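You operate a simulated robot arm through the tools that you are given. There is no shell and no other tool. Be economical: measure what you need, move in short steps, check, and stop when the job is done.

The job below is to be done with a simulated two-armed robot. You get a single attempt, and the scene is never put back.

JOB
Hold the small yellow lamp on the top of the small table steady with one hand and press the push lens of the small yellow lamp to switch it on with the other.
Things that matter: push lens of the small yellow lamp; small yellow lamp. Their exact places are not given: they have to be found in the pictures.

It is judged by the outcome, as a careful person would: the job done as asked, and still so three seconds after it is handed in. It fails if anything else is knocked over, pushed out of place, dropped, spilled or broken.

ROBOT AND FRAMES
Two 7-joint arms with two-finger grippers on one trunk, on a base that drives. Base frame: it is fixed to the floor where the robot stands at the start and does not move with it; the origin is under the middle of the robot, x ahead of it, y to its left, z up. Readings come in cm, degrees, newtons and seconds.
The left shoulder is at the start at [5, 21.6, 127.5], the right one opposite. With the tool pointing down near the work surface each hand reaches from about 26 to 80 cm from the robot's upright axis, wherever it stands, measured 20 degrees to its own side. Places, roughly: push lens of the small yellow lamp [70, 20, 100]. Payload 3.18 kg a hand.
Tool frame (each hand has its own): the origin (TCP) lies between the finger pads and is the grasp point; the fingertips stand 3 cm ahead of it; z points along the fingers, y is the line along which they close. Largest opening 14.4 cm; the body of the gripper starts 10.3 cm behind the TCP.
Orientation is that of the tool frame in the base frame, as a unit quaternion [x, y, z, w]. With the fingers straight down and closing along the base's y, the tool's x points along the base's -x, its y along +y and its z along -z.

CONTROLS
- The arms move only by the tool jog_arm. It takes "left_commands", "right_commands" or both (then of equal length, played together; a hand with none holds still); each is one flat list of numbers, 7 for each row, row after row: the shift along the tool's x, y, z in cm, then the turn, a rotation vector about the tool's x, y, z in degrees, then the gripper command, from -1 (shut) to 1 (fully open), values between in proportion. In form: [tx, ty, tz, ax, ay, az, grip, tx, ty, tz, ax, ay, az, grip, ...]. A call has 1 to 10 rows; each row shifts and turns the commanded pose from where the row before left it, along the tool's axes as they then stand. Rows are played at 5 a second. More than 5 cm and 8.6 degrees between two rows, or a gripper value outside its range, and nothing of the call is played. A pose out of reach is approached as far as the arm can. The call stops where the force on the tool passes 40 N (or 10 N more than at its start, if that is more) or the arm is blocked; 0.2 s more then pass. The fingers move at their own pace and stop on an object; they squeeze with about 41 N. The grip force told is the motor's: it shows also when the fingers shut on nothing. Time passes only in rows, and 0.2 s behind the last, so rows that do not move let the fingers close. The reply holds the time, the measured pose of the TCP, the force on the tool along the base axes, the opening and the grip force, in the units named above and with some noise, with the torque about the TCP (base axes, N m) and any sound that the robot's microphone picked up.
- Cameras (640 x 400 px; columns grow to the right, rows downward): "scene" is now at [14.04, 0.91, 149.36]; the picture's right is [0.16, -0.99, 0.00], its down [-0.45, -0.08, -0.89] and it looks along [0.88, 0.15, -0.46] (base axes); focal length 256 px, centre (320, 200). "left" rides on the left gripper at [7.6, -1.6, -14.3] in its tool frame; the picture's right is [0.21, 0.98, 0.00], its down [-0.84, 0.18, -0.51] and it looks along [-0.50, 0.11, 0.86] (tool axes); focal length 218 px, centre (320, 200). "right" rides on the right gripper at [7.7, 1.6, -14.3] in its tool frame; the picture's right is [-0.21, 0.98, 0.00], its down [-0.84, -0.18, -0.51] and it looks along [-0.50, -0.11, 0.86] (tool axes); focal length 218 px, centre (320, 200).
- get_image(camera): a new picture of that camera. It takes no simulated time.
- move_column(by): slides the trunk up (or, below 0, down) by that many cm; the arms and the scene camera ride with it, the base frame stays. It gives what a move gives, with no picture.
- drive_base(legs): drives the robot by 1 to 6 legs, each [ahead, left, turn to the left] in cm, cm and degrees, along the robot's own axes; the way and the turn of a leg run together, so that a leg with both is an arc; at most 150 cm and 180 degrees a leg. The arms and the cameras ride along, it lands a little off, and it stops where it bumps. It gives what a move gives.
- head_to(pan, tilt): turns the head with the scene camera to pan (to the left, within 80 degrees either way) and tilt (down, from -29 to 69), counted from straight ahead of the robot. It gives what a move gives.
- pixel_to_xyz(camera, pixels): for up to 12 pixels [column, row] of the newest picture of that camera ("zoom" is the newest enlarged one), the place [x, y, z] in the base frame of the surface seen there, good to about 0.3 cm, but the place of the scene camera against the robot may be out by one fixed shift of up to 2.5 cm in any direction. It takes no simulated time.
- close_up(camera, box): a new picture of the part [left, top, right, bottom] of that camera's present view, enlarged. It takes no simulated time.
- job_done(): hands the job in; it is judged then, once.

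Work in short steps. Measure before you move; look again where a grasp or a placing could have gone wrong, and mend it. You have 80 turns and 58 pictures in all, those below and enlarged ones among them. Open the grippers and draw the arms clear of the work before you hand the job in, unless the task says otherwise; then end with one line.

The tools are called as a command line: name --argument value ..., lists and objects as JSON in quotes. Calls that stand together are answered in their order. jog_arm: Moves the arms, as the interface text tells. Its arguments: {"type":"object","properties":{"left_commands":{"type":"array","items":{"type":"number"}},"right_commands":{"type":"array","items":{"type":"number"}}},"required":[]} The other tools are called the same way: move_column (by) slides the trunk up or down; drive_base (legs) drives the base; head_to (pan, tilt) turns the head that bears the scene camera; get_image (camera) takes a picture; pixel_to_xyz (camera, pixels) gives the place of the surface under pixels of a picture; close_up (camera, box) takes an enlarged picture of a part of a camera's view; job_done () hands the job in.

At the start:

```text
time: 0.0
left_ee_pos: [36.68, 33.25, 129.96]
left_tool_rot: [-0.001, 1.0, 0.0, -0.001]
left_force: [-0.1, 0.4, -0.2]
left_torque: [0.01, 0.0, -0.01]
left_opening: 14.41
left_finger_force: 0.1
right_ee_pos: [33.43, -7.18, 132.34]
right_tool_rot: [0.001, 1.0, 0.001, 0.0]
right_force: [0.9, -0.4, 0.3]
right_torque: [-0.01, -0.01, 0.01]
right_opening: 14.37
right_finger_force: 0.1
trunk travel left (down, up): [-35.5, 1.5]
robot x, y, heading: [-0.46, 0.04, 0.0]
head pan, tilt: [9.4, 27.4]
```

scene: 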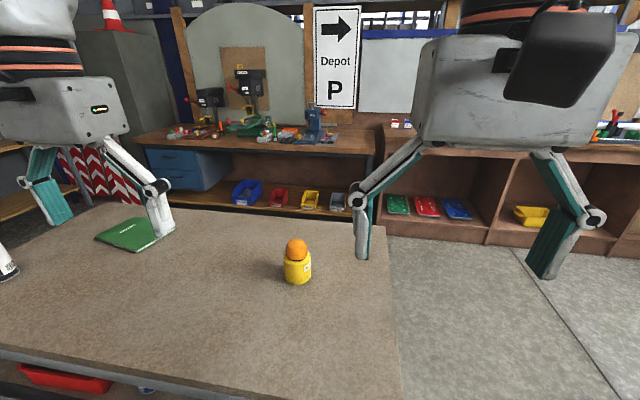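
right: 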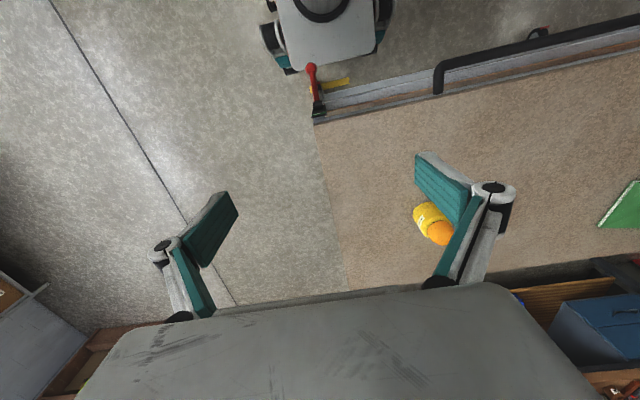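
left: 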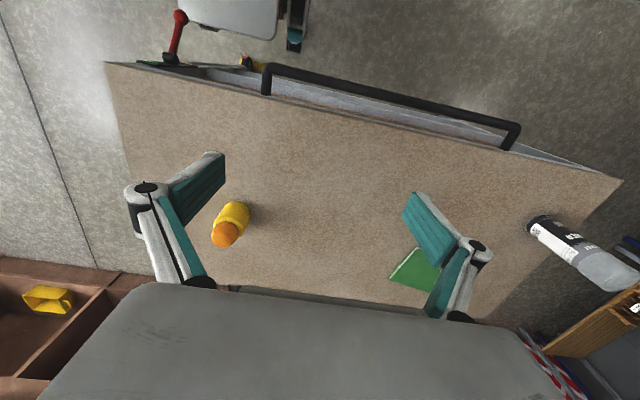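

The lamp shows at about (297,262) in the scene picture. I enlarge it and measure.

close_up --camera "scene" --box '[260, 220, 340, 300]'

pixel_to_xyz --camera "scene" --pixels '[[296, 241], [296, 250], [297, 265], [297, 280], [297, 292], [260, 270], [340, 270], [285, 268], [310, 268]]'

pixel_to_xyz --camera "left" --pixels '[[223, 236], [236, 210], [228, 224], [270, 230], [240, 203], [217, 242]]'

pixel_to_xyz --camera "right" --pixels '[[440, 233], [428, 215], [420, 210], [400, 230], [448, 240]]'

```text
5.00 times, centred on (300, 260) of scene
```

zoom: 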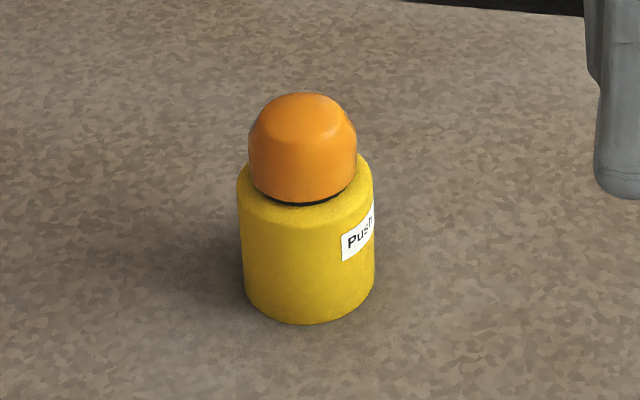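

```text
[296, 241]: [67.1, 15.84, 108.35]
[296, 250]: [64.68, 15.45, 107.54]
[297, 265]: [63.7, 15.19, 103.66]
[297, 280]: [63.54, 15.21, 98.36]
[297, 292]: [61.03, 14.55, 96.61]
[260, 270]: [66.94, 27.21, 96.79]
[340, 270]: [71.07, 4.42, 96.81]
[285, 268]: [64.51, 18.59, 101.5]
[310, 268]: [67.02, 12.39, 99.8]
```

```text
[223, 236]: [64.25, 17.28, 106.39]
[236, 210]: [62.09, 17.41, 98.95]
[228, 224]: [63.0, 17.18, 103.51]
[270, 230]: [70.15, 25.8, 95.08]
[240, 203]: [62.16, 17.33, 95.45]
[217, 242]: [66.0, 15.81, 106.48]
```

```text
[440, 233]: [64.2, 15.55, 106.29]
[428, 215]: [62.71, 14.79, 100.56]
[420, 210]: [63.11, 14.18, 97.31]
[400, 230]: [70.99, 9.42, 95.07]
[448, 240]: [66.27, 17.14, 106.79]
```

The table is at about z 95. The lamp axis is near (66, 16.3), the body is about 7.4 cm across and the lens top is about 107. I'll bring the left hand in tilted from the robot's left side to hold the body, and press from above with the right. First I move the left hand forward and yaw it.

jog_arm --left_commands '[-4, -1.6, 0, 0, 0, 0, 1, -4, -1.6, 0, 0, 0, 0, 1, -4, -1.6, 0, 0, 0, 0, 1, -4, -1.6, 0, 0, 0, 0, 1, -2, -1.6, 0, 0, 0, 0, 1, 0, 0, 0, 0, 0, 7.5, 1, 0, 0, 0, 0, 0, 7.5, 1, 0, 0, 0, 0, 0, 7.5, 1, 0, 0, 0, 0, 0, 7.5, 1]'

jog_arm --left_commands '[0, 0, 0, 0, -7.5, 0, 1, 0, 0, 0, 0, -7.5, 0, 1, 0, 0, 0, 0, -7.5, 0, 1, 0, 0, 0, 0, -7.5, 0, 1, 0, 0, 0, 0, -7.5, 0, 1, 0, 0, 0, 0, -7.5, 0, 1]'

get_image --camera "left"

get_image --camera "right"

```text
time: 2.0
left_ee_pos: [47.64, 29.29, 125.22]
left_tool_rot: [0.058, 0.998, 0.008, 0.018]
left_force: [1.4, 0.0, 0.0]
left_torque: [-0.03, 0.05, 0.0]
left_opening: 14.4
left_finger_force: 0.0
left hand out of reach, approached as far as the arm can: row 3, 4, 5, 6, 7, 8, 9
right_ee_pos: [33.71, -7.04, 132.33]
right_tool_rot: [0.001, 1.0, 0.001, -0.002]
right_force: [0.8, 0.4, 0.2]
right_torque: [0.01, 0.09, 0.0]
right_opening: 14.42
right_finger_force: 0.1
trunk travel left (down, up): [-35.5, 1.5]
robot x, y, heading: [-0.04, 0.19, -0.1]
head pan, tilt: [9.4, 27.4]
```

```text
time: 3.4
left_ee_pos: [47.24, 29.28, 125.19]
left_tool_rot: [0.057, 0.914, -0.015, 0.401]
left_force: [0.3, 0.4, 0.3]
left_torque: [0.03, -0.01, 0.0]
left_opening: 14.38
left_finger_force: 0.1
right_ee_pos: [33.38, -7.13, 132.46]
right_tool_rot: [0.001, 1.0, 0.001, -0.001]
right_force: [0.7, 0.1, 0.3]
right_torque: [-0.04, 0.0, 0.0]
right_opening: 14.42
right_finger_force: 0.0
trunk travel left (down, up): [-35.5, 1.5]
robot x, y, heading: [-0.33, -0.04, 0.0]
head pan, tilt: [9.4, 27.4]
```

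```text
53 pictures are left
```

left: 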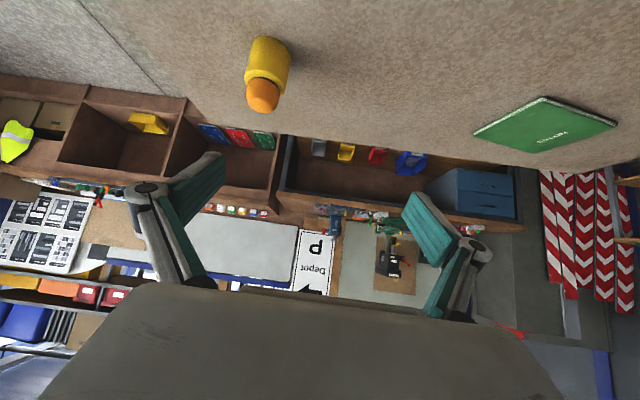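

```text
52 pictures are left
```

right: 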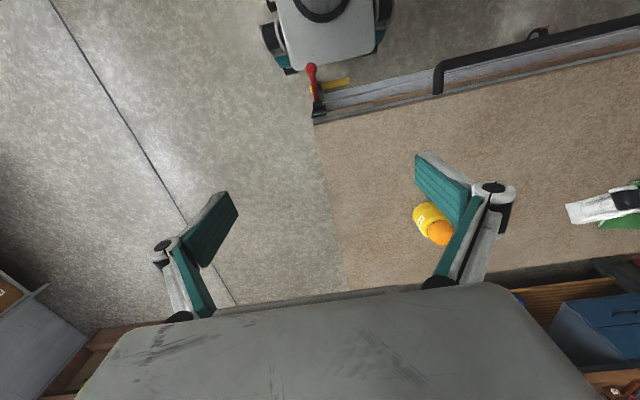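

The left arm's reach is limited at this height, and the yaw only partly took. I lower the trunk 15 cm; all the tips stay well above the lamp.

move_column --by -15

jog_arm --left_commands '[0, 0, 0, 6.5, 0, 4, 1, 0, 0, 0, 6.5, 0, 4, 1, 0, 0, 0, 3, 0, 4, 1]'

get_image --camera "left"

get_image --camera "scene"

```text
time: 5.2
left_ee_pos: [49.02, 29.39, 105.53]
left_tool_rot: [0.056, 0.937, -0.017, 0.344]
left_force: [-0.4, -0.2, 0.2]
left_torque: [-0.06, -0.03, -0.03]
left_opening: 14.42
left_finger_force: 0.1
right_ee_pos: [33.43, -7.12, 117.41]
right_tool_rot: [0.001, 1.0, 0.001, 0.001]
right_force: [-0.6, -0.5, -0.5]
right_torque: [-0.05, -0.04, 0.01]
right_opening: 14.37
right_finger_force: 0.1
trunk travel left (down, up): [-20.5, 16.5]
robot x, y, heading: [0.01, 0.11, 0.2]
head pan, tilt: [9.4, 27.4]
```

```text
time: 6.0
left_ee_pos: [49.16, 29.39, 105.4]
left_tool_rot: [0.201, 0.914, -0.112, 0.334]
left_force: [0.4, -0.9, -0.5]
left_torque: [0.02, -0.01, -0.04]
left_opening: 14.39
left_finger_force: 0.1
right_ee_pos: [33.46, -7.04, 117.43]
right_tool_rot: [0.0, 1.0, 0.001, 0.0]
right_force: [-0.2, 0.4, 0.5]
right_torque: [0.0, 0.0, 0.0]
right_opening: 14.42
right_finger_force: 0.0
trunk travel left (down, up): [-20.5, 16.5]
robot x, y, heading: [-0.18, -0.34, 0.2]
head pan, tilt: [9.4, 27.4]
```

```text
51 pictures are left
```

left: 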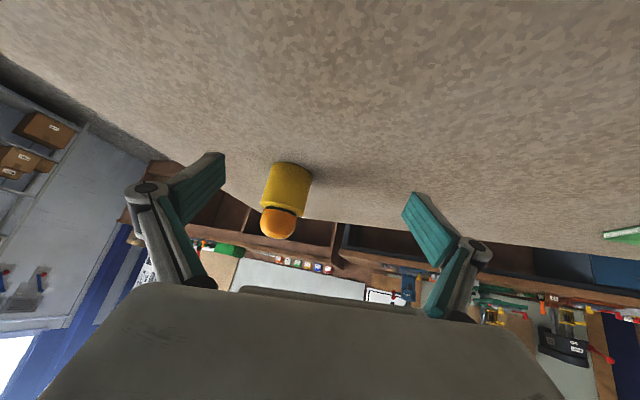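

```text
50 pictures are left
```

scene: 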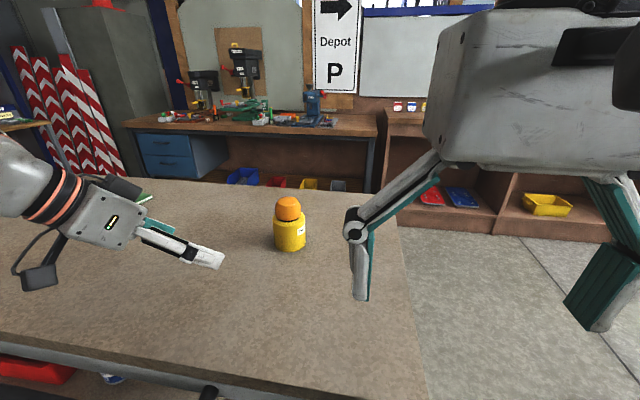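

The left hand is now oriented well: it points forward, right and down. I measure the lamp with the wrist cameras.

pixel_to_xyz --camera "left" --pixels '[[279, 225], [286, 185], [266, 185], [308, 185], [289, 167], [287, 200], [278, 236], [340, 160], [264, 218], [294, 222]]'

pixel_to_xyz --camera "scene" --pixels '[[289, 199], [288, 212], [289, 235], [276, 235], [303, 235], [289, 255]]'

close_up --camera "left" --box '[240, 140, 340, 240]'

```text
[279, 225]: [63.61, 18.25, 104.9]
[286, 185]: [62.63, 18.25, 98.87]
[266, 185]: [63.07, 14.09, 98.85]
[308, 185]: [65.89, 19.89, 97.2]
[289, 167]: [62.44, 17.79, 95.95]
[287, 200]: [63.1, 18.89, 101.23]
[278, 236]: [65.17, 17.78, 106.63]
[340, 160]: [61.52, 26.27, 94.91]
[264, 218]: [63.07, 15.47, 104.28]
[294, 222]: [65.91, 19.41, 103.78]
```

```text
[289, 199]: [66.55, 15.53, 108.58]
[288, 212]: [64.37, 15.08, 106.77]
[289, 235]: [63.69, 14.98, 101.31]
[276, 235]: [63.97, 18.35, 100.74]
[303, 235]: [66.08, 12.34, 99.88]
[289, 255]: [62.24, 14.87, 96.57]
```

```text
4.00 times, centred on (290, 190) of left
```

zoom: 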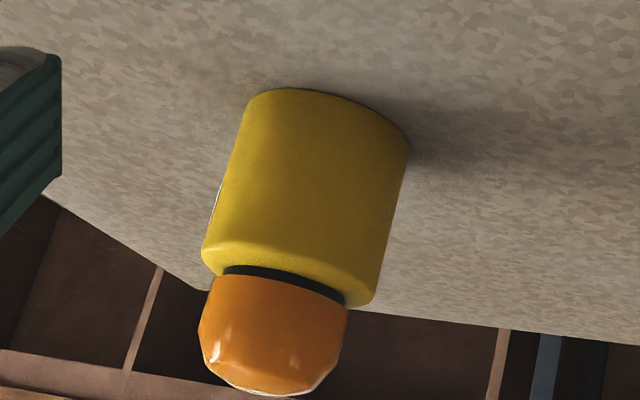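

The lamp axis fits (65.9, 16.25) with radius 3.7 and a body from 95 to 103. I line the left hand up on its approach axis, staying about 14 cm short.

jog_arm --left_commands '[-3.8, -1.3, 1.4, 0, 0, 0, 1, -3.8, -1.3, 1.4, 0, 0, 0, 1, -3.9, -1.3, 1.4, 0, 0, 0, 1, 0, 0, 0, 0, 0, 0, 1]'

get_image --camera "left"

```text
time: 7.0
left_ee_pos: [57.63, 21.28, 110.4]
left_tool_rot: [0.2, 0.914, -0.112, 0.334]
left_force: [-0.7, 0.5, 1.0]
left_torque: [-0.01, 0.02, -0.08]
left_opening: 14.39
left_finger_force: 0.0
right_ee_pos: [33.42, -7.12, 117.4]
right_tool_rot: [0.001, 1.0, 0.001, 0.0]
right_force: [-0.1, -0.3, 0.6]
right_torque: [-0.06, 0.0, -0.02]
right_opening: 14.38
right_finger_force: 0.0
trunk travel left (down, up): [-20.5, 16.5]
robot x, y, heading: [-0.29, -0.15, -0.0]
head pan, tilt: [9.4, 27.4]
```

```text
48 pictures are left
```

left: 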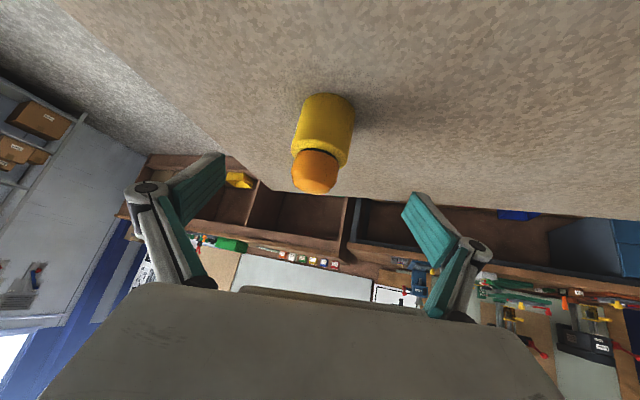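

The lamp sits midway between the fingers, with 14.7 cm left to go. I advance 11 cm along the tool axis and check.

jog_arm --left_commands '[0, 0, 3, 0, 0, 0, 1, 0, 0, 3, 0, 0, 0, 1, 0, 0, 3, 0, 0, 0, 1, 0, 0, 2, 0, 0, 0, 1, 0, 0, 0, 0, 0, 0, 1]'

get_image --camera "left"

get_image --camera "scene"

```text
time: 8.2
left_ee_pos: [64.21, 17.53, 101.6]
left_tool_rot: [0.2, 0.914, -0.112, 0.335]
left_force: [0.2, 0.9, 0.4]
left_torque: [-0.01, 0.0, 0.0]
left_opening: 14.42
left_finger_force: 0.1
right_ee_pos: [33.5, -7.19, 117.35]
right_tool_rot: [0.001, 1.0, 0.0, 0.0]
right_force: [-0.3, -0.7, -0.8]
right_torque: [0.01, 0.0, 0.03]
right_opening: 14.39
right_finger_force: 0.0
trunk travel left (down, up): [-20.5, 16.5]
robot x, y, heading: [0.25, -0.43, 0.1]
head pan, tilt: [9.4, 27.4]
```

```text
47 pictures are left
```

left: 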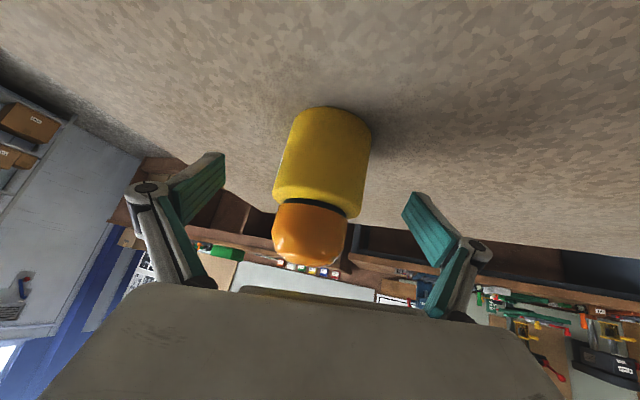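

```text
46 pictures are left
```

scene: 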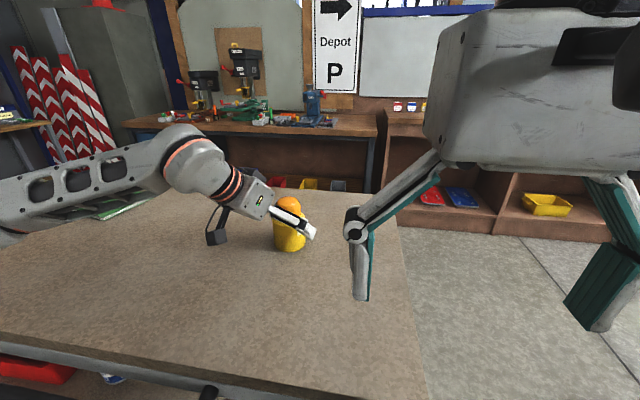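

All is clear. I go the last 3 cm, then close gently to about 8.3 cm to check centring before gripping.

jog_arm --left_commands '[0, 0, 1.6, 0, 0, 0, 1, 0, 0, 1.5, 0, 0, 0, 1, 0, 0, 0, 0, 0, 0, 0.6, 0, 0, 0, 0, 0, 0, 0.3, 0, 0, 0, 0, 0, 0, 0.16, 0, 0, 0, 0, 0, 0, 0.16]'

get_image --camera "left"

```text
time: 9.6
left_ee_pos: [65.84, 16.23, 99.54]
left_tool_rot: [0.201, 0.914, -0.111, 0.334]
left_force: [-0.3, 0.1, 0.6]
left_torque: [0.01, 0.0, 0.0]
left_opening: 8.36
left_finger_force: 0.1
right_ee_pos: [33.49, -7.11, 117.27]
right_tool_rot: [0.001, 1.0, 0.001, -0.001]
right_force: [0.2, 0.7, -0.3]
right_torque: [0.01, 0.01, 0.03]
right_opening: 14.41
right_finger_force: 0.1
trunk travel left (down, up): [-20.5, 16.5]
robot x, y, heading: [-0.0, 0.06, -0.1]
head pan, tilt: [9.4, 27.4]
```

```text
45 pictures are left
```

left: 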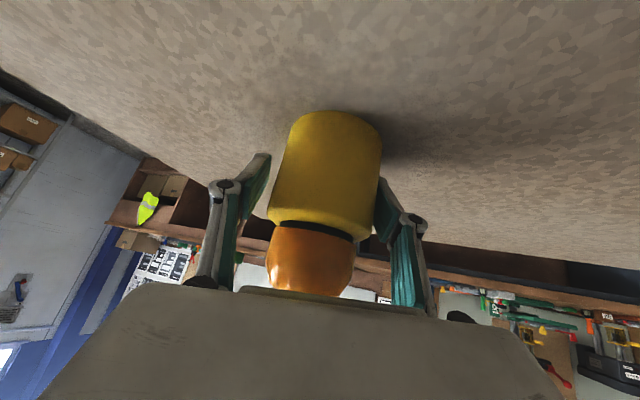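

The gap is mostly on the image's left, so I shift the hand +0.35 cm along tool y and close gently.

jog_arm --left_commands '[0, 0.35, 0, 0, 0, 0, 0.16, 0, 0, 0, 0, 0, 0, 0.1, 0, 0, 0, 0, 0, 0, 0.05, 0, 0, 0, 0, 0, 0, 0.0, 0, 0, 0, 0, 0, 0, -0.1, 0, 0, 0, 0, 0, 0, -0.3, 0, 0, 0, 0, 0, 0, -0.3]'

get_image --camera "left"

get_image --camera "scene"

```text
time: 11.2
left_ee_pos: [66.13, 16.58, 99.51]
left_tool_rot: [0.201, 0.914, -0.112, 0.334]
left_force: [1.5, 1.5, 2.9]
left_torque: [0.23, -0.24, 0.01]
left_opening: 7.15
left_finger_force: 41.1
right_ee_pos: [33.52, -7.17, 117.38]
right_tool_rot: [0.0, 1.0, 0.001, -0.001]
right_force: [1.3, -0.4, 0.4]
right_torque: [0.01, -0.02, -0.03]
right_opening: 14.4
right_finger_force: 0.1
trunk travel left (down, up): [-20.5, 16.5]
robot x, y, heading: [0.12, 0.16, 0.0]
head pan, tilt: [9.4, 27.4]
```

```text
44 pictures are left
```

left: 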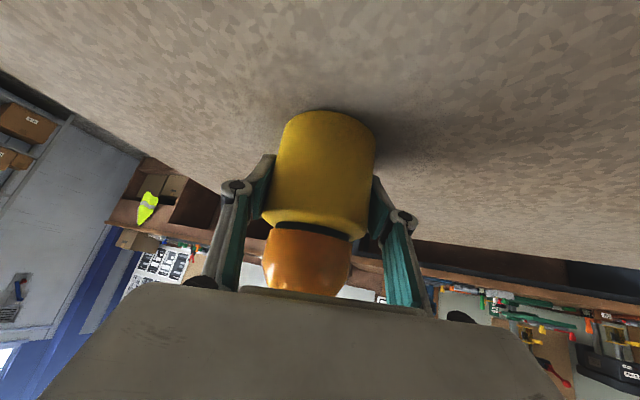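

```text
43 pictures are left
```

scene: 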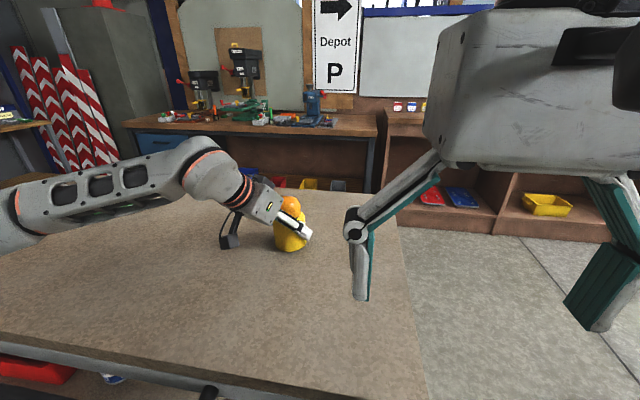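

The lamp is held firmly (41 N, opening 7.15 cm). Now I shut the right gripper, tilt it 25° toward +y and move it forward at y −7, well clear of the lamp.

jog_arm --right_commands '[0, 0, 0, -8.4, 0, 0, -1, 0, 0, 0, -8.4, 0, 0, -1, -4, 0, 0, -8.2, 0, 0, -1, -4, 0, 0, 0, 0, 0, -1, -4, 0, 0, 0, 0, 0, -1, -4, 0, 0, 0, 0, 0, -1, -4, 0, 0, 0, 0, 0, -1, -4, 0, 0, 0, 0, 0, -1, -4, 0, 0, 0, 0, 0, -1, -4.5, 0, 0, 0, 0, 0, -1]'

get_image --camera "scene"

get_image --camera "right"

```text
time: 13.3
left_ee_pos: [66.06, 16.52, 99.46]
left_tool_rot: [0.2, 0.914, -0.112, 0.335]
left_force: [2.2, -1.6, 6.0]
left_torque: [0.18, -0.22, -0.11]
left_opening: 7.13
left_finger_force: 41.2
right_ee_pos: [66.0, -6.93, 117.55]
right_tool_rot: [0.001, 0.976, 0.218, 0.0]
right_force: [0.9, -1.1, 0.0]
right_torque: [0.01, -0.01, 0.02]
right_opening: 0.02
right_finger_force: 30.5
trunk travel left (down, up): [-20.5, 16.5]
robot x, y, heading: [0.17, -0.23, 0.0]
head pan, tilt: [9.4, 27.4]
```

```text
42 pictures are left
```

scene: 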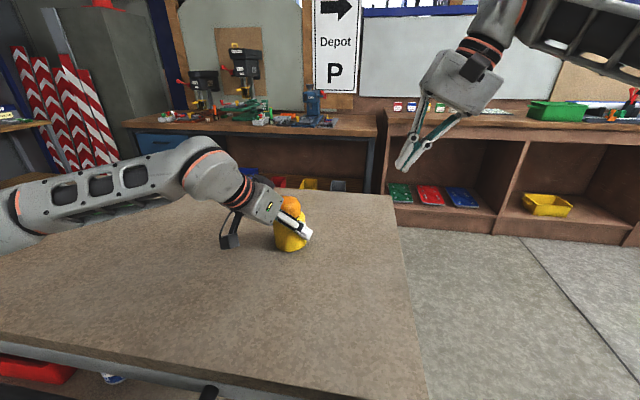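

```text
41 pictures are left
```

right: 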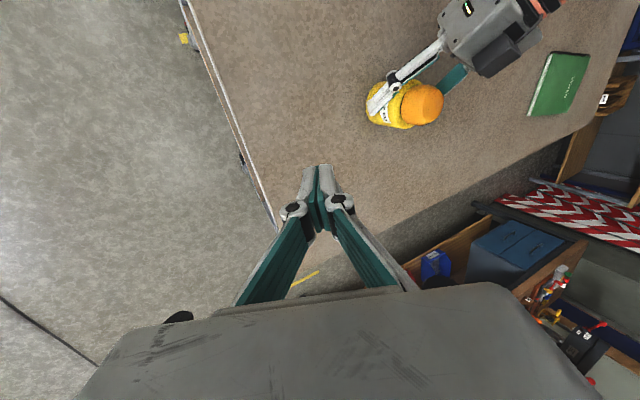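

The right hand reached there. I measure the lens from the right camera, where it sits around (423,103).

close_up --camera "right" --box '[350, 60, 470, 150]'

pixel_to_xyz --camera "right" --pixels '[[424, 104], [420, 100], [430, 100], [424, 112], [410, 104], [436, 104], [422, 90], [415, 104], [425, 95]]'

```text
4.44 times, centred on (410, 105) of right
```

zoom: 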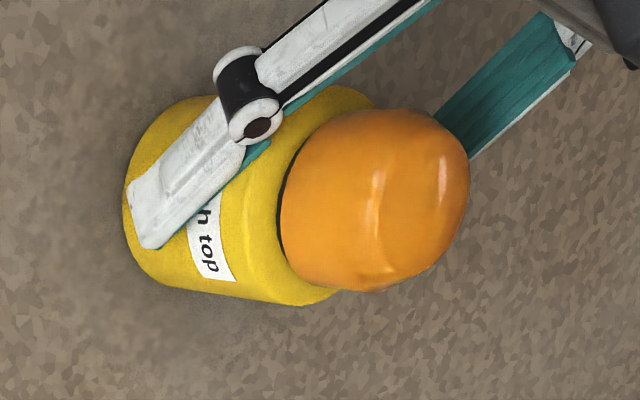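

```text
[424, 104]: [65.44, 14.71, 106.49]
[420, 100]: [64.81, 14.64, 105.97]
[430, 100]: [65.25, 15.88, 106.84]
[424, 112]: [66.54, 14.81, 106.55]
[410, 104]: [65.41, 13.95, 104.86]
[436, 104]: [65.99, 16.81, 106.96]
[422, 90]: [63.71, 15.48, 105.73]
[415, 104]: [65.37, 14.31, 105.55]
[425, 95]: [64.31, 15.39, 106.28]
```

The lens top is near (66, 16.5, 107). I move level along +y to stand above it, with the tips about 7.5 cm up.

jog_arm --right_commands '[0, 3.45, 1.62, 0, 0, 0, -1, 0, 3.45, 1.62, 0, 0, 0, -1, 0, 3.45, 1.62, 0, 0, 0, -1, 0, 3.45, 1.62, 0, 0, 0, -1, 0, 3.45, 1.62, 0, 0, 0, -1, 0, 3.45, 1.62, 0, 0, 0, -1, 0, 0, 0, 0, 0, 0, -1]'

get_image --camera "right"

get_image --camera "scene"

```text
time: 14.9
left_ee_pos: [65.97, 16.64, 99.44]
left_tool_rot: [0.2, 0.914, -0.111, 0.335]
left_force: [0.1, 3.0, 8.3]
left_torque: [0.47, -0.23, -0.04]
left_opening: 7.12
left_finger_force: 40.8
right_ee_pos: [66.41, 8.93, 117.34]
right_tool_rot: [0.011, 0.975, 0.224, 0.005]
right_force: [0.1, 0.8, -0.1]
right_torque: [0.03, 0.02, -0.02]
right_opening: 0.01
right_finger_force: 30.2
right hand out of reach, approached as far as the arm can: row 4, 5, 6
trunk travel left (down, up): [-20.5, 16.5]
robot x, y, heading: [-0.11, -0.23, -0.1]
head pan, tilt: [9.4, 27.4]
```

```text
39 pictures are left
```

right: 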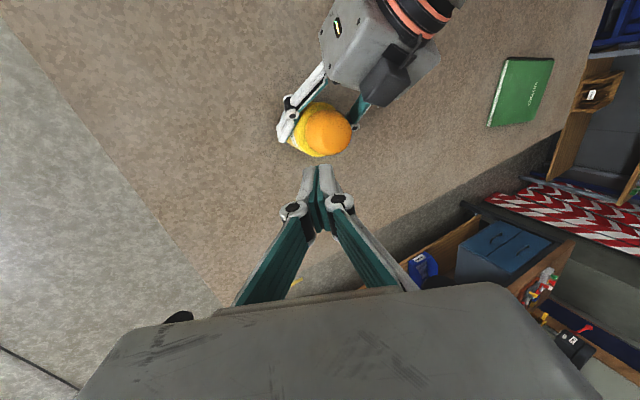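

```text
38 pictures are left
```

scene: 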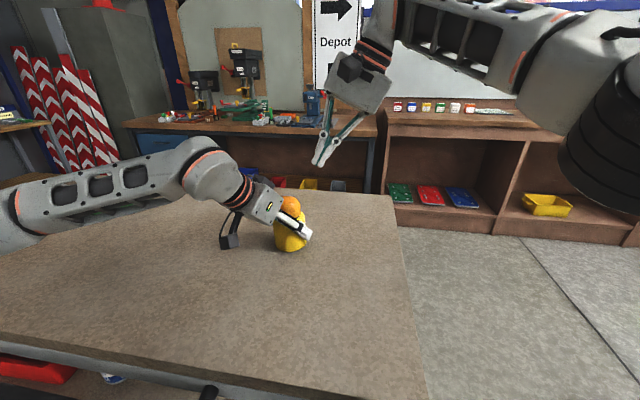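

The right hand is about 7 cm short in y. I pitch the tool 24° forward, which brings the wrist back and gains reach.

jog_arm --right_commands '[0, 0, 0, 0, -8, 0, -1, 0, 0, 0, 0, -8, 0, -1, 0, 0, 0, 0, -8, 0, -1, 0, 0, 0, 0, 0, 0, -1]'

```text
time: 15.9
left_ee_pos: [65.97, 16.67, 99.45]
left_tool_rot: [0.2, 0.914, -0.111, 0.335]
left_force: [0.2, 2.1, 8.2]
left_torque: [0.48, -0.2, -0.02]
left_opening: 7.12
left_finger_force: 40.9
right_ee_pos: [66.39, 9.24, 116.95]
right_tool_rot: [0.047, 0.954, 0.213, 0.204]
right_force: [0.1, 0.2, 0.7]
right_torque: [0.02, 0.01, 0.01]
right_opening: 0.01
right_finger_force: 30.0
trunk travel left (down, up): [-20.5, 16.5]
robot x, y, heading: [-0.25, 0.02, 0.1]
head pan, tilt: [9.4, 27.4]
```

Now I shift level over the lens by (−0.8, +6.6, 0) cm.

jog_arm --right_commands '[0.63, 1.99, 0.74, 0, 0, 0, -1, 0.63, 1.99, 0.74, 0, 0, 0, -1, 0.63, 1.99, 0.74, 0, 0, 0, -1, 0, 0, 0, 0, 0, 0, -1]'

get_image --camera "right"

get_image --camera "scene"

```text
time: 16.9
left_ee_pos: [65.95, 16.6, 99.55]
left_tool_rot: [0.2, 0.914, -0.111, 0.335]
left_force: [1.6, 0.3, 8.6]
left_torque: [0.35, -0.23, 0.01]
left_opening: 7.13
left_finger_force: 41.1
right_ee_pos: [65.27, 15.76, 117.0]
right_tool_rot: [0.046, 0.955, 0.213, 0.203]
right_force: [-1.1, -0.5, 0.8]
right_torque: [0.05, -0.01, -0.02]
right_opening: 0.0
right_finger_force: 30.2
trunk travel left (down, up): [-20.5, 16.5]
robot x, y, heading: [-0.32, 0.44, 0.1]
head pan, tilt: [9.4, 27.4]
```

```text
37 pictures are left
```

right: 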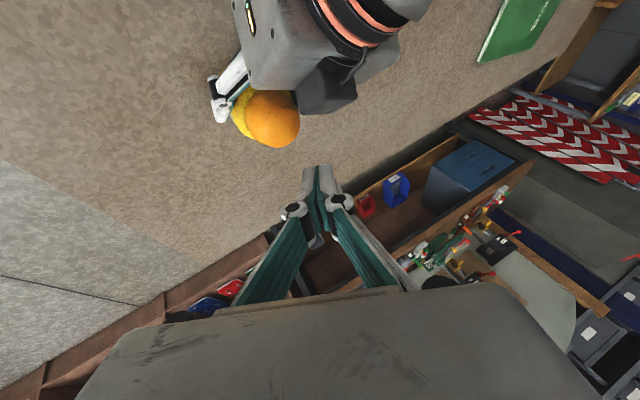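

```text
36 pictures are left
```

scene: 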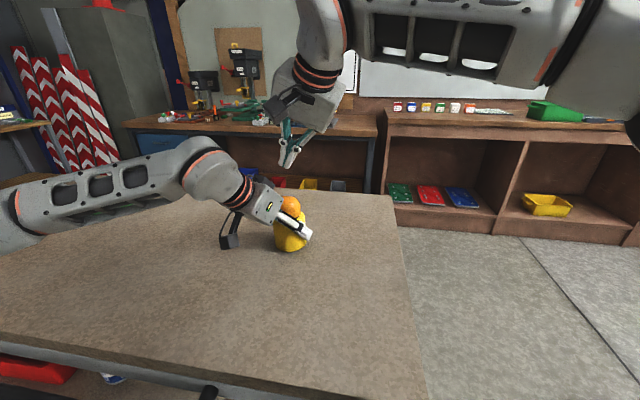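

The tips are at about (66.5, 16.9, 114.5), above the lens. I descend 4.5 cm and check from the side.

jog_arm --right_commands '[0.45, -0.64, 1.28, 0, 0, 0, -1, 0.45, -0.64, 1.28, 0, 0, 0, -1, 0.45, -0.64, 1.28, 0, 0, 0, -1, 0, 0, 0, 0, 0, 0, -1]'

close_up --camera "scene" --box '[240, 120, 360, 260]'

get_image --camera "right"

get_image --camera "left"

```text
time: 17.9
left_ee_pos: [66.01, 16.65, 99.5]
left_tool_rot: [0.201, 0.913, -0.113, 0.336]
left_force: [1.7, 1.0, 9.3]
left_torque: [0.37, -0.25, -0.09]
left_opening: 7.12
left_finger_force: 40.4
right_ee_pos: [65.83, 15.63, 112.56]
right_tool_rot: [0.045, 0.955, 0.213, 0.203]
right_force: [-0.3, -0.1, -0.1]
right_torque: [0.01, 0.02, 0.02]
right_opening: 0.01
right_finger_force: 30.9
trunk travel left (down, up): [-20.5, 16.5]
robot x, y, heading: [-0.08, 0.16, 0.1]
head pan, tilt: [9.4, 27.4]
```

```text
2.86 times, centred on (300, 190) of scene
```

zoom: 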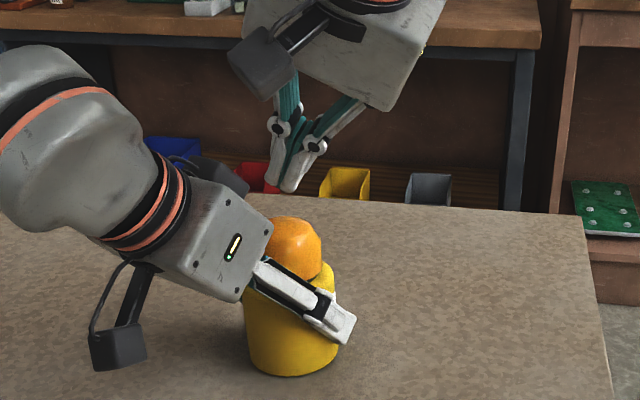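

```text
34 pictures are left
```

right: 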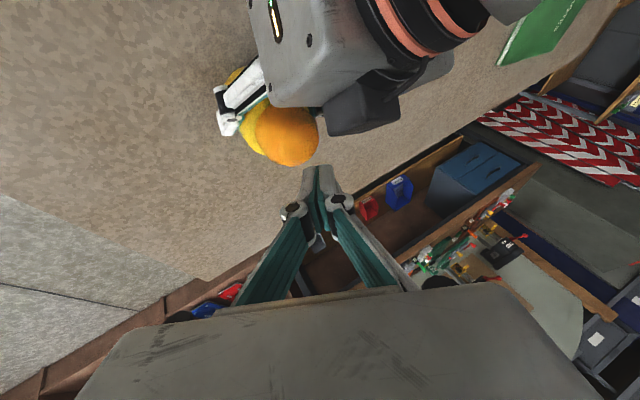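

```text
33 pictures are left
```

left: 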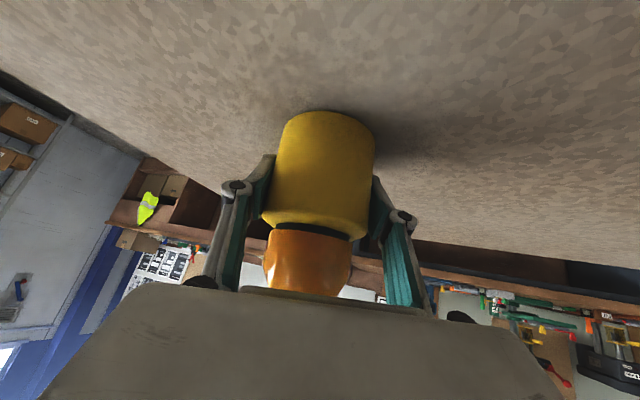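

Laterally this looks aligned. I check the tip's place against the lens with both cameras.

pixel_to_xyz --camera "right" --pixels '[[309, 172], [331, 172], [320, 168], [290, 135], [300, 150], [310, 130], [280, 150], [300, 120]]'

pixel_to_xyz --camera "zoom" --pixels '[[289, 187], [281, 180], [297, 180], [292, 220], [292, 235], [310, 235], [280, 235]]'

```text
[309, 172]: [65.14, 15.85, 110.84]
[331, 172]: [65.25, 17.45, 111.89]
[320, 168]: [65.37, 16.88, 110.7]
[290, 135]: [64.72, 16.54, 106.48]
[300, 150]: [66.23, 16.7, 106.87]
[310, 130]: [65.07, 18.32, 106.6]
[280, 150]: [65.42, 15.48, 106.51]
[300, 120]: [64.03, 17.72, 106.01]
```

```text
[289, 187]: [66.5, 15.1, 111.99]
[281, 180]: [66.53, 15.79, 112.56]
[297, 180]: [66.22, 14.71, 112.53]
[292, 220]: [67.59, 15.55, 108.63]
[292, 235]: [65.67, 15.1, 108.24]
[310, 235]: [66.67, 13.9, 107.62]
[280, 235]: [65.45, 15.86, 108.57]
```

The tips are about 3 cm above the lens and centred on it. I lower 2.4 cm in small steps.

jog_arm --right_commands '[0.12, -0.14, 0.36, 0, 0, 0, -1, 0.12, -0.14, 0.36, 0, 0, 0, -1, 0.12, -0.14, 0.36, 0, 0, 0, -1, 0.12, -0.14, 0.36, 0, 0, 0, -1, 0.12, -0.14, 0.36, 0, 0, 0, -1, 0.12, -0.14, 0.36, 0, 0, 0, -1]'

close_up --camera "scene" --box '[260, 150, 340, 250]'

```text
time: 19.4
left_ee_pos: [66.1, 16.52, 99.54]
left_tool_rot: [0.201, 0.914, -0.112, 0.335]
left_force: [2.8, 0.2, 10.3]
left_torque: [0.37, -0.27, -0.13]
left_opening: 7.15
left_finger_force: 41.5
right_ee_pos: [65.88, 15.99, 109.98]
right_tool_rot: [0.046, 0.955, 0.213, 0.203]
right_force: [1.2, 1.3, -0.4]
right_torque: [-0.03, 0.0, -0.01]
right_opening: 0.0
right_finger_force: 31.0
trunk travel left (down, up): [-20.5, 16.5]
robot x, y, heading: [0.1, 0.29, 0.2]
head pan, tilt: [9.4, 27.4]
```

```text
4.00 times, centred on (300, 200) of scene
```

zoom: 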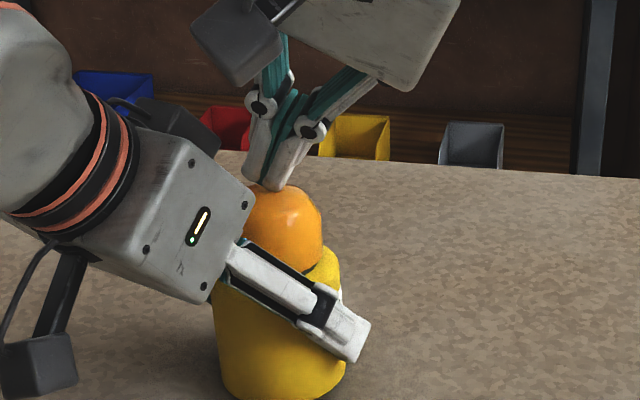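

The tips nearly touch the lens but sit about 0.7 cm to the +y side. I shift back −0.6 in y, then press down in 0.2 cm steps.

jog_arm --right_commands '[-0.1, -0.54, -0.23, 0, 0, 0, -1, 0.07, -0.085, 0.165, 0, 0, 0, -1, 0.07, -0.085, 0.165, 0, 0, 0, -1, 0.07, -0.085, 0.165, 0, 0, 0, -1]'

```text
time: 20.4
left_ee_pos: [66.07, 16.67, 99.36]
left_tool_rot: [0.2, 0.914, -0.111, 0.335]
left_force: [3.8, 0.0, 8.7]
left_torque: [0.41, -0.25, -0.12]
left_opening: 7.1
left_finger_force: 41.5
right_ee_pos: [65.87, 15.34, 109.47]
right_tool_rot: [0.045, 0.955, 0.213, 0.203]
right_force: [-1.4, 0.7, 2.1]
right_torque: [0.0, 0.0, 0.02]
right_opening: 0.0
right_finger_force: 30.4
trunk travel left (down, up): [-20.5, 16.5]
robot x, y, heading: [-0.11, 0.33, 0.0]
head pan, tilt: [9.4, 27.4]
heard: click
```

A click was heard. I look at the lens before pressing any further.

close_up --camera "scene" --box '[260, 150, 340, 250]'

```text
4.00 times, centred on (300, 200) of scene
```

zoom: 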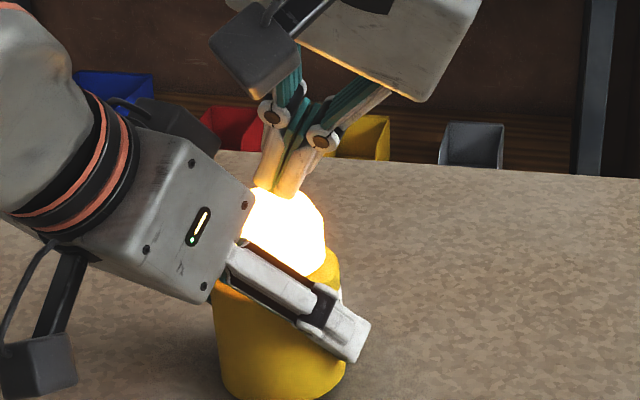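

The lamp is lit. I raise the right hand straight up, then move it off toward −y.

jog_arm --right_commands '[-0.37, 0.43, -0.82, 0, 0, 0, -1, -0.74, 0.85, -1.65, 0, 0, 0, -1, -1.1, 1.28, -2.48, 0, 0, 0, -1, -1.1, 1.28, -2.48, 0, 0, 0, -1, -0.6, -2.7, -1.2, 0, 0, 0, -1, -0.6, -2.7, -1.2, 0, 0, 0, -1, -0.6, -2.7, -1.2, 0, 0, 0, -1, -0.6, -2.7, -1.2, 0, 0, 0, -1, -0.6, -2.7, -1.2, 0, 0, 0, -1, -0.6, -2.7, -1.2, 0, 0, 0, -1]'

get_image --camera "scene"

```text
time: 22.6
left_ee_pos: [66.03, 16.56, 99.56]
left_tool_rot: [0.201, 0.914, -0.111, 0.335]
left_force: [-1.9, 0.9, 9.0]
left_torque: [0.39, -0.1, 0.12]
left_opening: 7.1
left_finger_force: 40.8
right_ee_pos: [66.16, -2.92, 118.92]
right_tool_rot: [0.046, 0.955, 0.212, 0.203]
right_force: [0.4, -1.1, 0.0]
right_torque: [-0.01, -0.02, 0.01]
right_opening: 0.0
right_finger_force: 30.2
trunk travel left (down, up): [-20.5, 16.5]
robot x, y, heading: [0.04, 0.05, -0.0]
head pan, tilt: [9.4, 27.4]
```

```text
30 pictures are left
```

scene: 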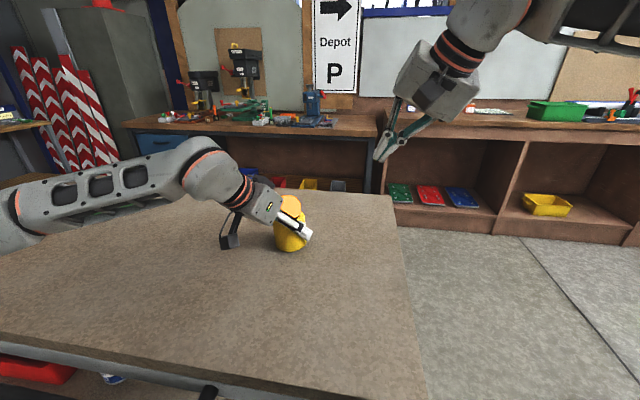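

The lens now looks yellow rather than white, so I zoom in to check that it is still lit.

close_up --camera "scene" --box '[260, 170, 340, 260]'

get_image --camera "right"

```text
4.44 times, centred on (300, 215) of scene
```

zoom: 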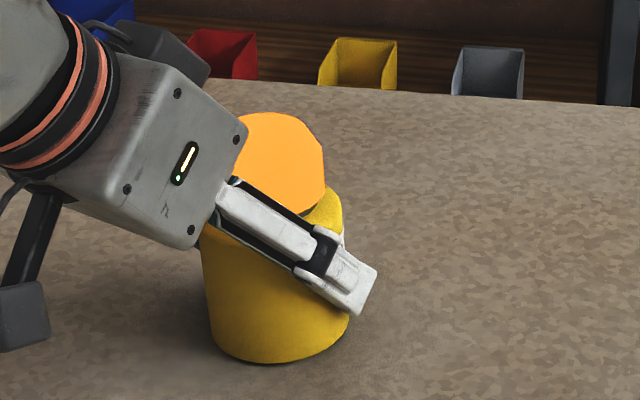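

```text
28 pictures are left
```

right: 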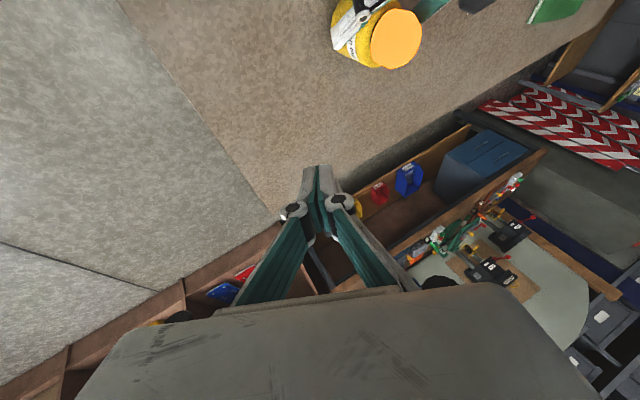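

The lens is flat glowing orange, dimmer than the white seen before. It may be pulsing, so I let time pass and look several times.

jog_arm --right_commands '[0, 0, 0, 0, 0, 0, -1]'

close_up --camera "scene" --box '[260, 170, 340, 260]'

jog_arm --right_commands '[0, 0, 0, 0, 0, 0, -1, 0, 0, 0, 0, 0, 0, -1]'

close_up --camera "scene" --box '[260, 170, 340, 260]'

```text
time: 22.9
left_ee_pos: [66.05, 16.5, 99.5]
left_tool_rot: [0.202, 0.913, -0.112, 0.335]
left_force: [-1.0, -0.3, 8.7]
left_torque: [0.27, -0.12, -0.02]
left_opening: 7.1
left_finger_force: 41.0
right_ee_pos: [66.24, -2.93, 118.88]
right_tool_rot: [0.045, 0.955, 0.213, 0.203]
right_force: [-0.2, 0.6, -1.1]
right_torque: [0.01, -0.03, 0.02]
right_opening: 0.0
right_finger_force: 31.1
trunk travel left (down, up): [-20.5, 16.5]
robot x, y, heading: [-0.25, 0.17, -0.1]
head pan, tilt: [9.4, 27.4]
```

```text
4.44 times, centred on (300, 215) of scene
```

zoom: 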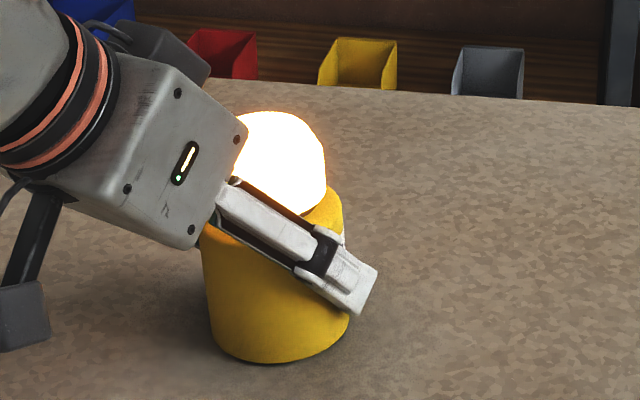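

```text
time: 23.6
left_ee_pos: [65.91, 16.6, 99.48]
left_tool_rot: [0.2, 0.914, -0.112, 0.335]
left_force: [1.4, -1.5, 7.8]
left_torque: [0.2, -0.18, -0.1]
left_opening: 7.1
left_finger_force: 40.8
right_ee_pos: [66.34, -2.82, 118.99]
right_tool_rot: [0.046, 0.955, 0.212, 0.202]
right_force: [-0.7, -0.5, 0.5]
right_torque: [-0.04, 0.0, 0.01]
right_opening: 0.0
right_finger_force: 30.6
trunk travel left (down, up): [-20.5, 16.5]
robot x, y, heading: [-0.17, 0.12, -0.1]
head pan, tilt: [9.4, 27.4]
```

```text
4.44 times, centred on (300, 215) of scene
```

zoom: 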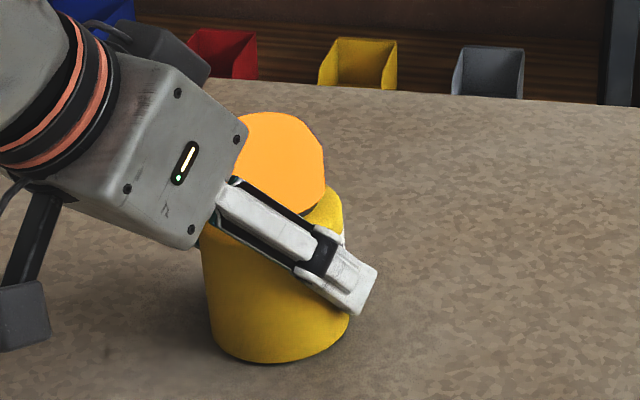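

The lamp is a beacon that flashes, so it is on. Now I open the left hand and draw it straight back along its axis.

jog_arm --left_commands '[0, 0, 0, 0, 0, 0, 0.1, 0, 0, 0, 0, 0, 0, 0.5, 0, 0, 0, 0, 0, 0, 1, 0, 0, 0, 0, 0, 0, 1]'

jog_arm --left_commands '[0, 0, -1.5, 0, 0, 0, 1, 0, 0, -3, 0, 0, 0, 1, 0, 0, -3.5, 0, 0, 0, 1, 0, 0, -4, 0, 0, 0, 1, 0, 0, -4, 0, 0, 0, 1, 0, 0, -4, 0, 0, 0, 1]'

get_image --camera "scene"

get_image --camera "left"

```text
time: 24.6
left_ee_pos: [66.08, 16.64, 99.46]
left_tool_rot: [0.201, 0.914, -0.112, 0.334]
left_force: [-0.4, -0.5, -0.8]
left_torque: [0.02, 0.03, -0.05]
left_opening: 14.38
left_finger_force: 0.0
right_ee_pos: [66.38, -2.85, 118.82]
right_tool_rot: [0.046, 0.955, 0.213, 0.202]
right_force: [-0.8, 0.3, 0.5]
right_torque: [-0.01, 0.02, 0.01]
right_opening: 0.0
right_finger_force: 30.7
trunk travel left (down, up): [-20.5, 16.5]
robot x, y, heading: [0.24, -0.18, -0.3]
head pan, tilt: [9.4, 27.4]
```

```text
time: 25.9
left_ee_pos: [54.91, 23.52, 114.59]
left_tool_rot: [0.201, 0.914, -0.112, 0.335]
left_force: [-0.1, -0.1, -0.8]
left_torque: [-0.02, -0.02, 0.03]
left_opening: 14.4
left_finger_force: 0.1
right_ee_pos: [66.21, -2.81, 118.98]
right_tool_rot: [0.046, 0.955, 0.213, 0.202]
right_force: [0.9, -0.6, 0.1]
right_torque: [-0.04, -0.01, 0.03]
right_opening: 0.0
right_finger_force: 30.8
trunk travel left (down, up): [-20.5, 16.5]
robot x, y, heading: [-0.18, -0.03, -0.0]
head pan, tilt: [9.4, 27.4]
```

```text
25 pictures are left
```

scene: 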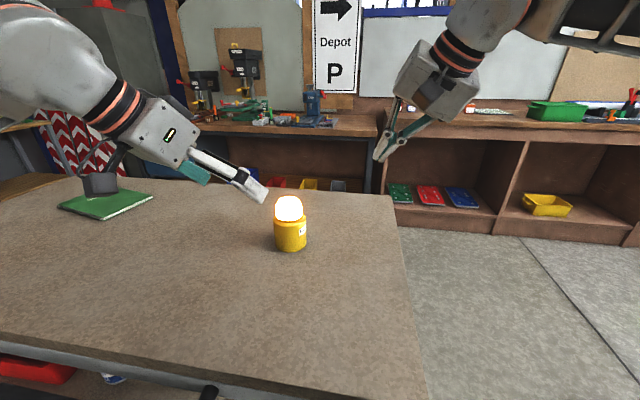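

```text
24 pictures are left
```

left: 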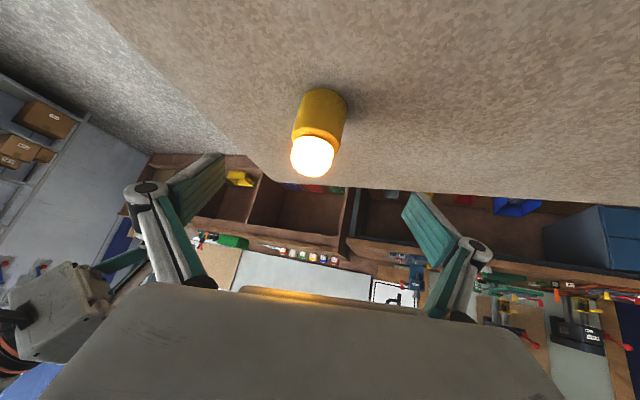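

The lamp is lit and standing upright in its place. I draw the left hand a bit further back, away from the lamp, and open the right gripper.

jog_arm --left_commands '[0, 3, -1, 0, 0, 0, 1, 0, 3, -1, 0, 0, 0, 1, 0, 3, -1, 0, 0, 0, 1]' --right_commands '[0, 0, 0, 0, 0, 0, 0, 0, 0, 0, 0, 0, 0, 1, 0, 0, 0, 0, 0, 0, 1]'

get_image --camera "scene"

```text
time: 26.8
left_ee_pos: [55.9, 28.32, 115.22]
left_tool_rot: [0.2, 0.914, -0.112, 0.334]
left_force: [0.3, 0.5, 0.6]
left_torque: [-0.04, -0.02, -0.02]
left_opening: 14.39
left_finger_force: 0.0
left hand out of reach, approached as far as the arm can: row 2, 3
right_ee_pos: [66.31, -2.84, 118.69]
right_tool_rot: [0.046, 0.955, 0.212, 0.202]
right_force: [0.0, 0.8, 0.3]
right_torque: [-0.01, 0.03, -0.02]
right_opening: 14.41
right_finger_force: 0.1
trunk travel left (down, up): [-20.5, 16.5]
robot x, y, heading: [0.15, 0.02, 0.1]
head pan, tilt: [9.4, 27.4]
```

```text
23 pictures are left
```

scene: 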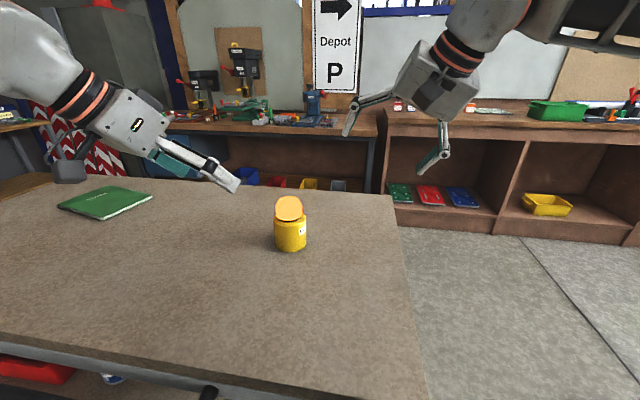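

The lamp is flashing and standing where it was. Both hands are open and clear, so I hand in.

job_done

```text
The job is handed in.
```

The left hand held the small yellow lamp while the right pressed its push lens once; the lamp is on and flashing, standing where it was, with both hands open and clear.
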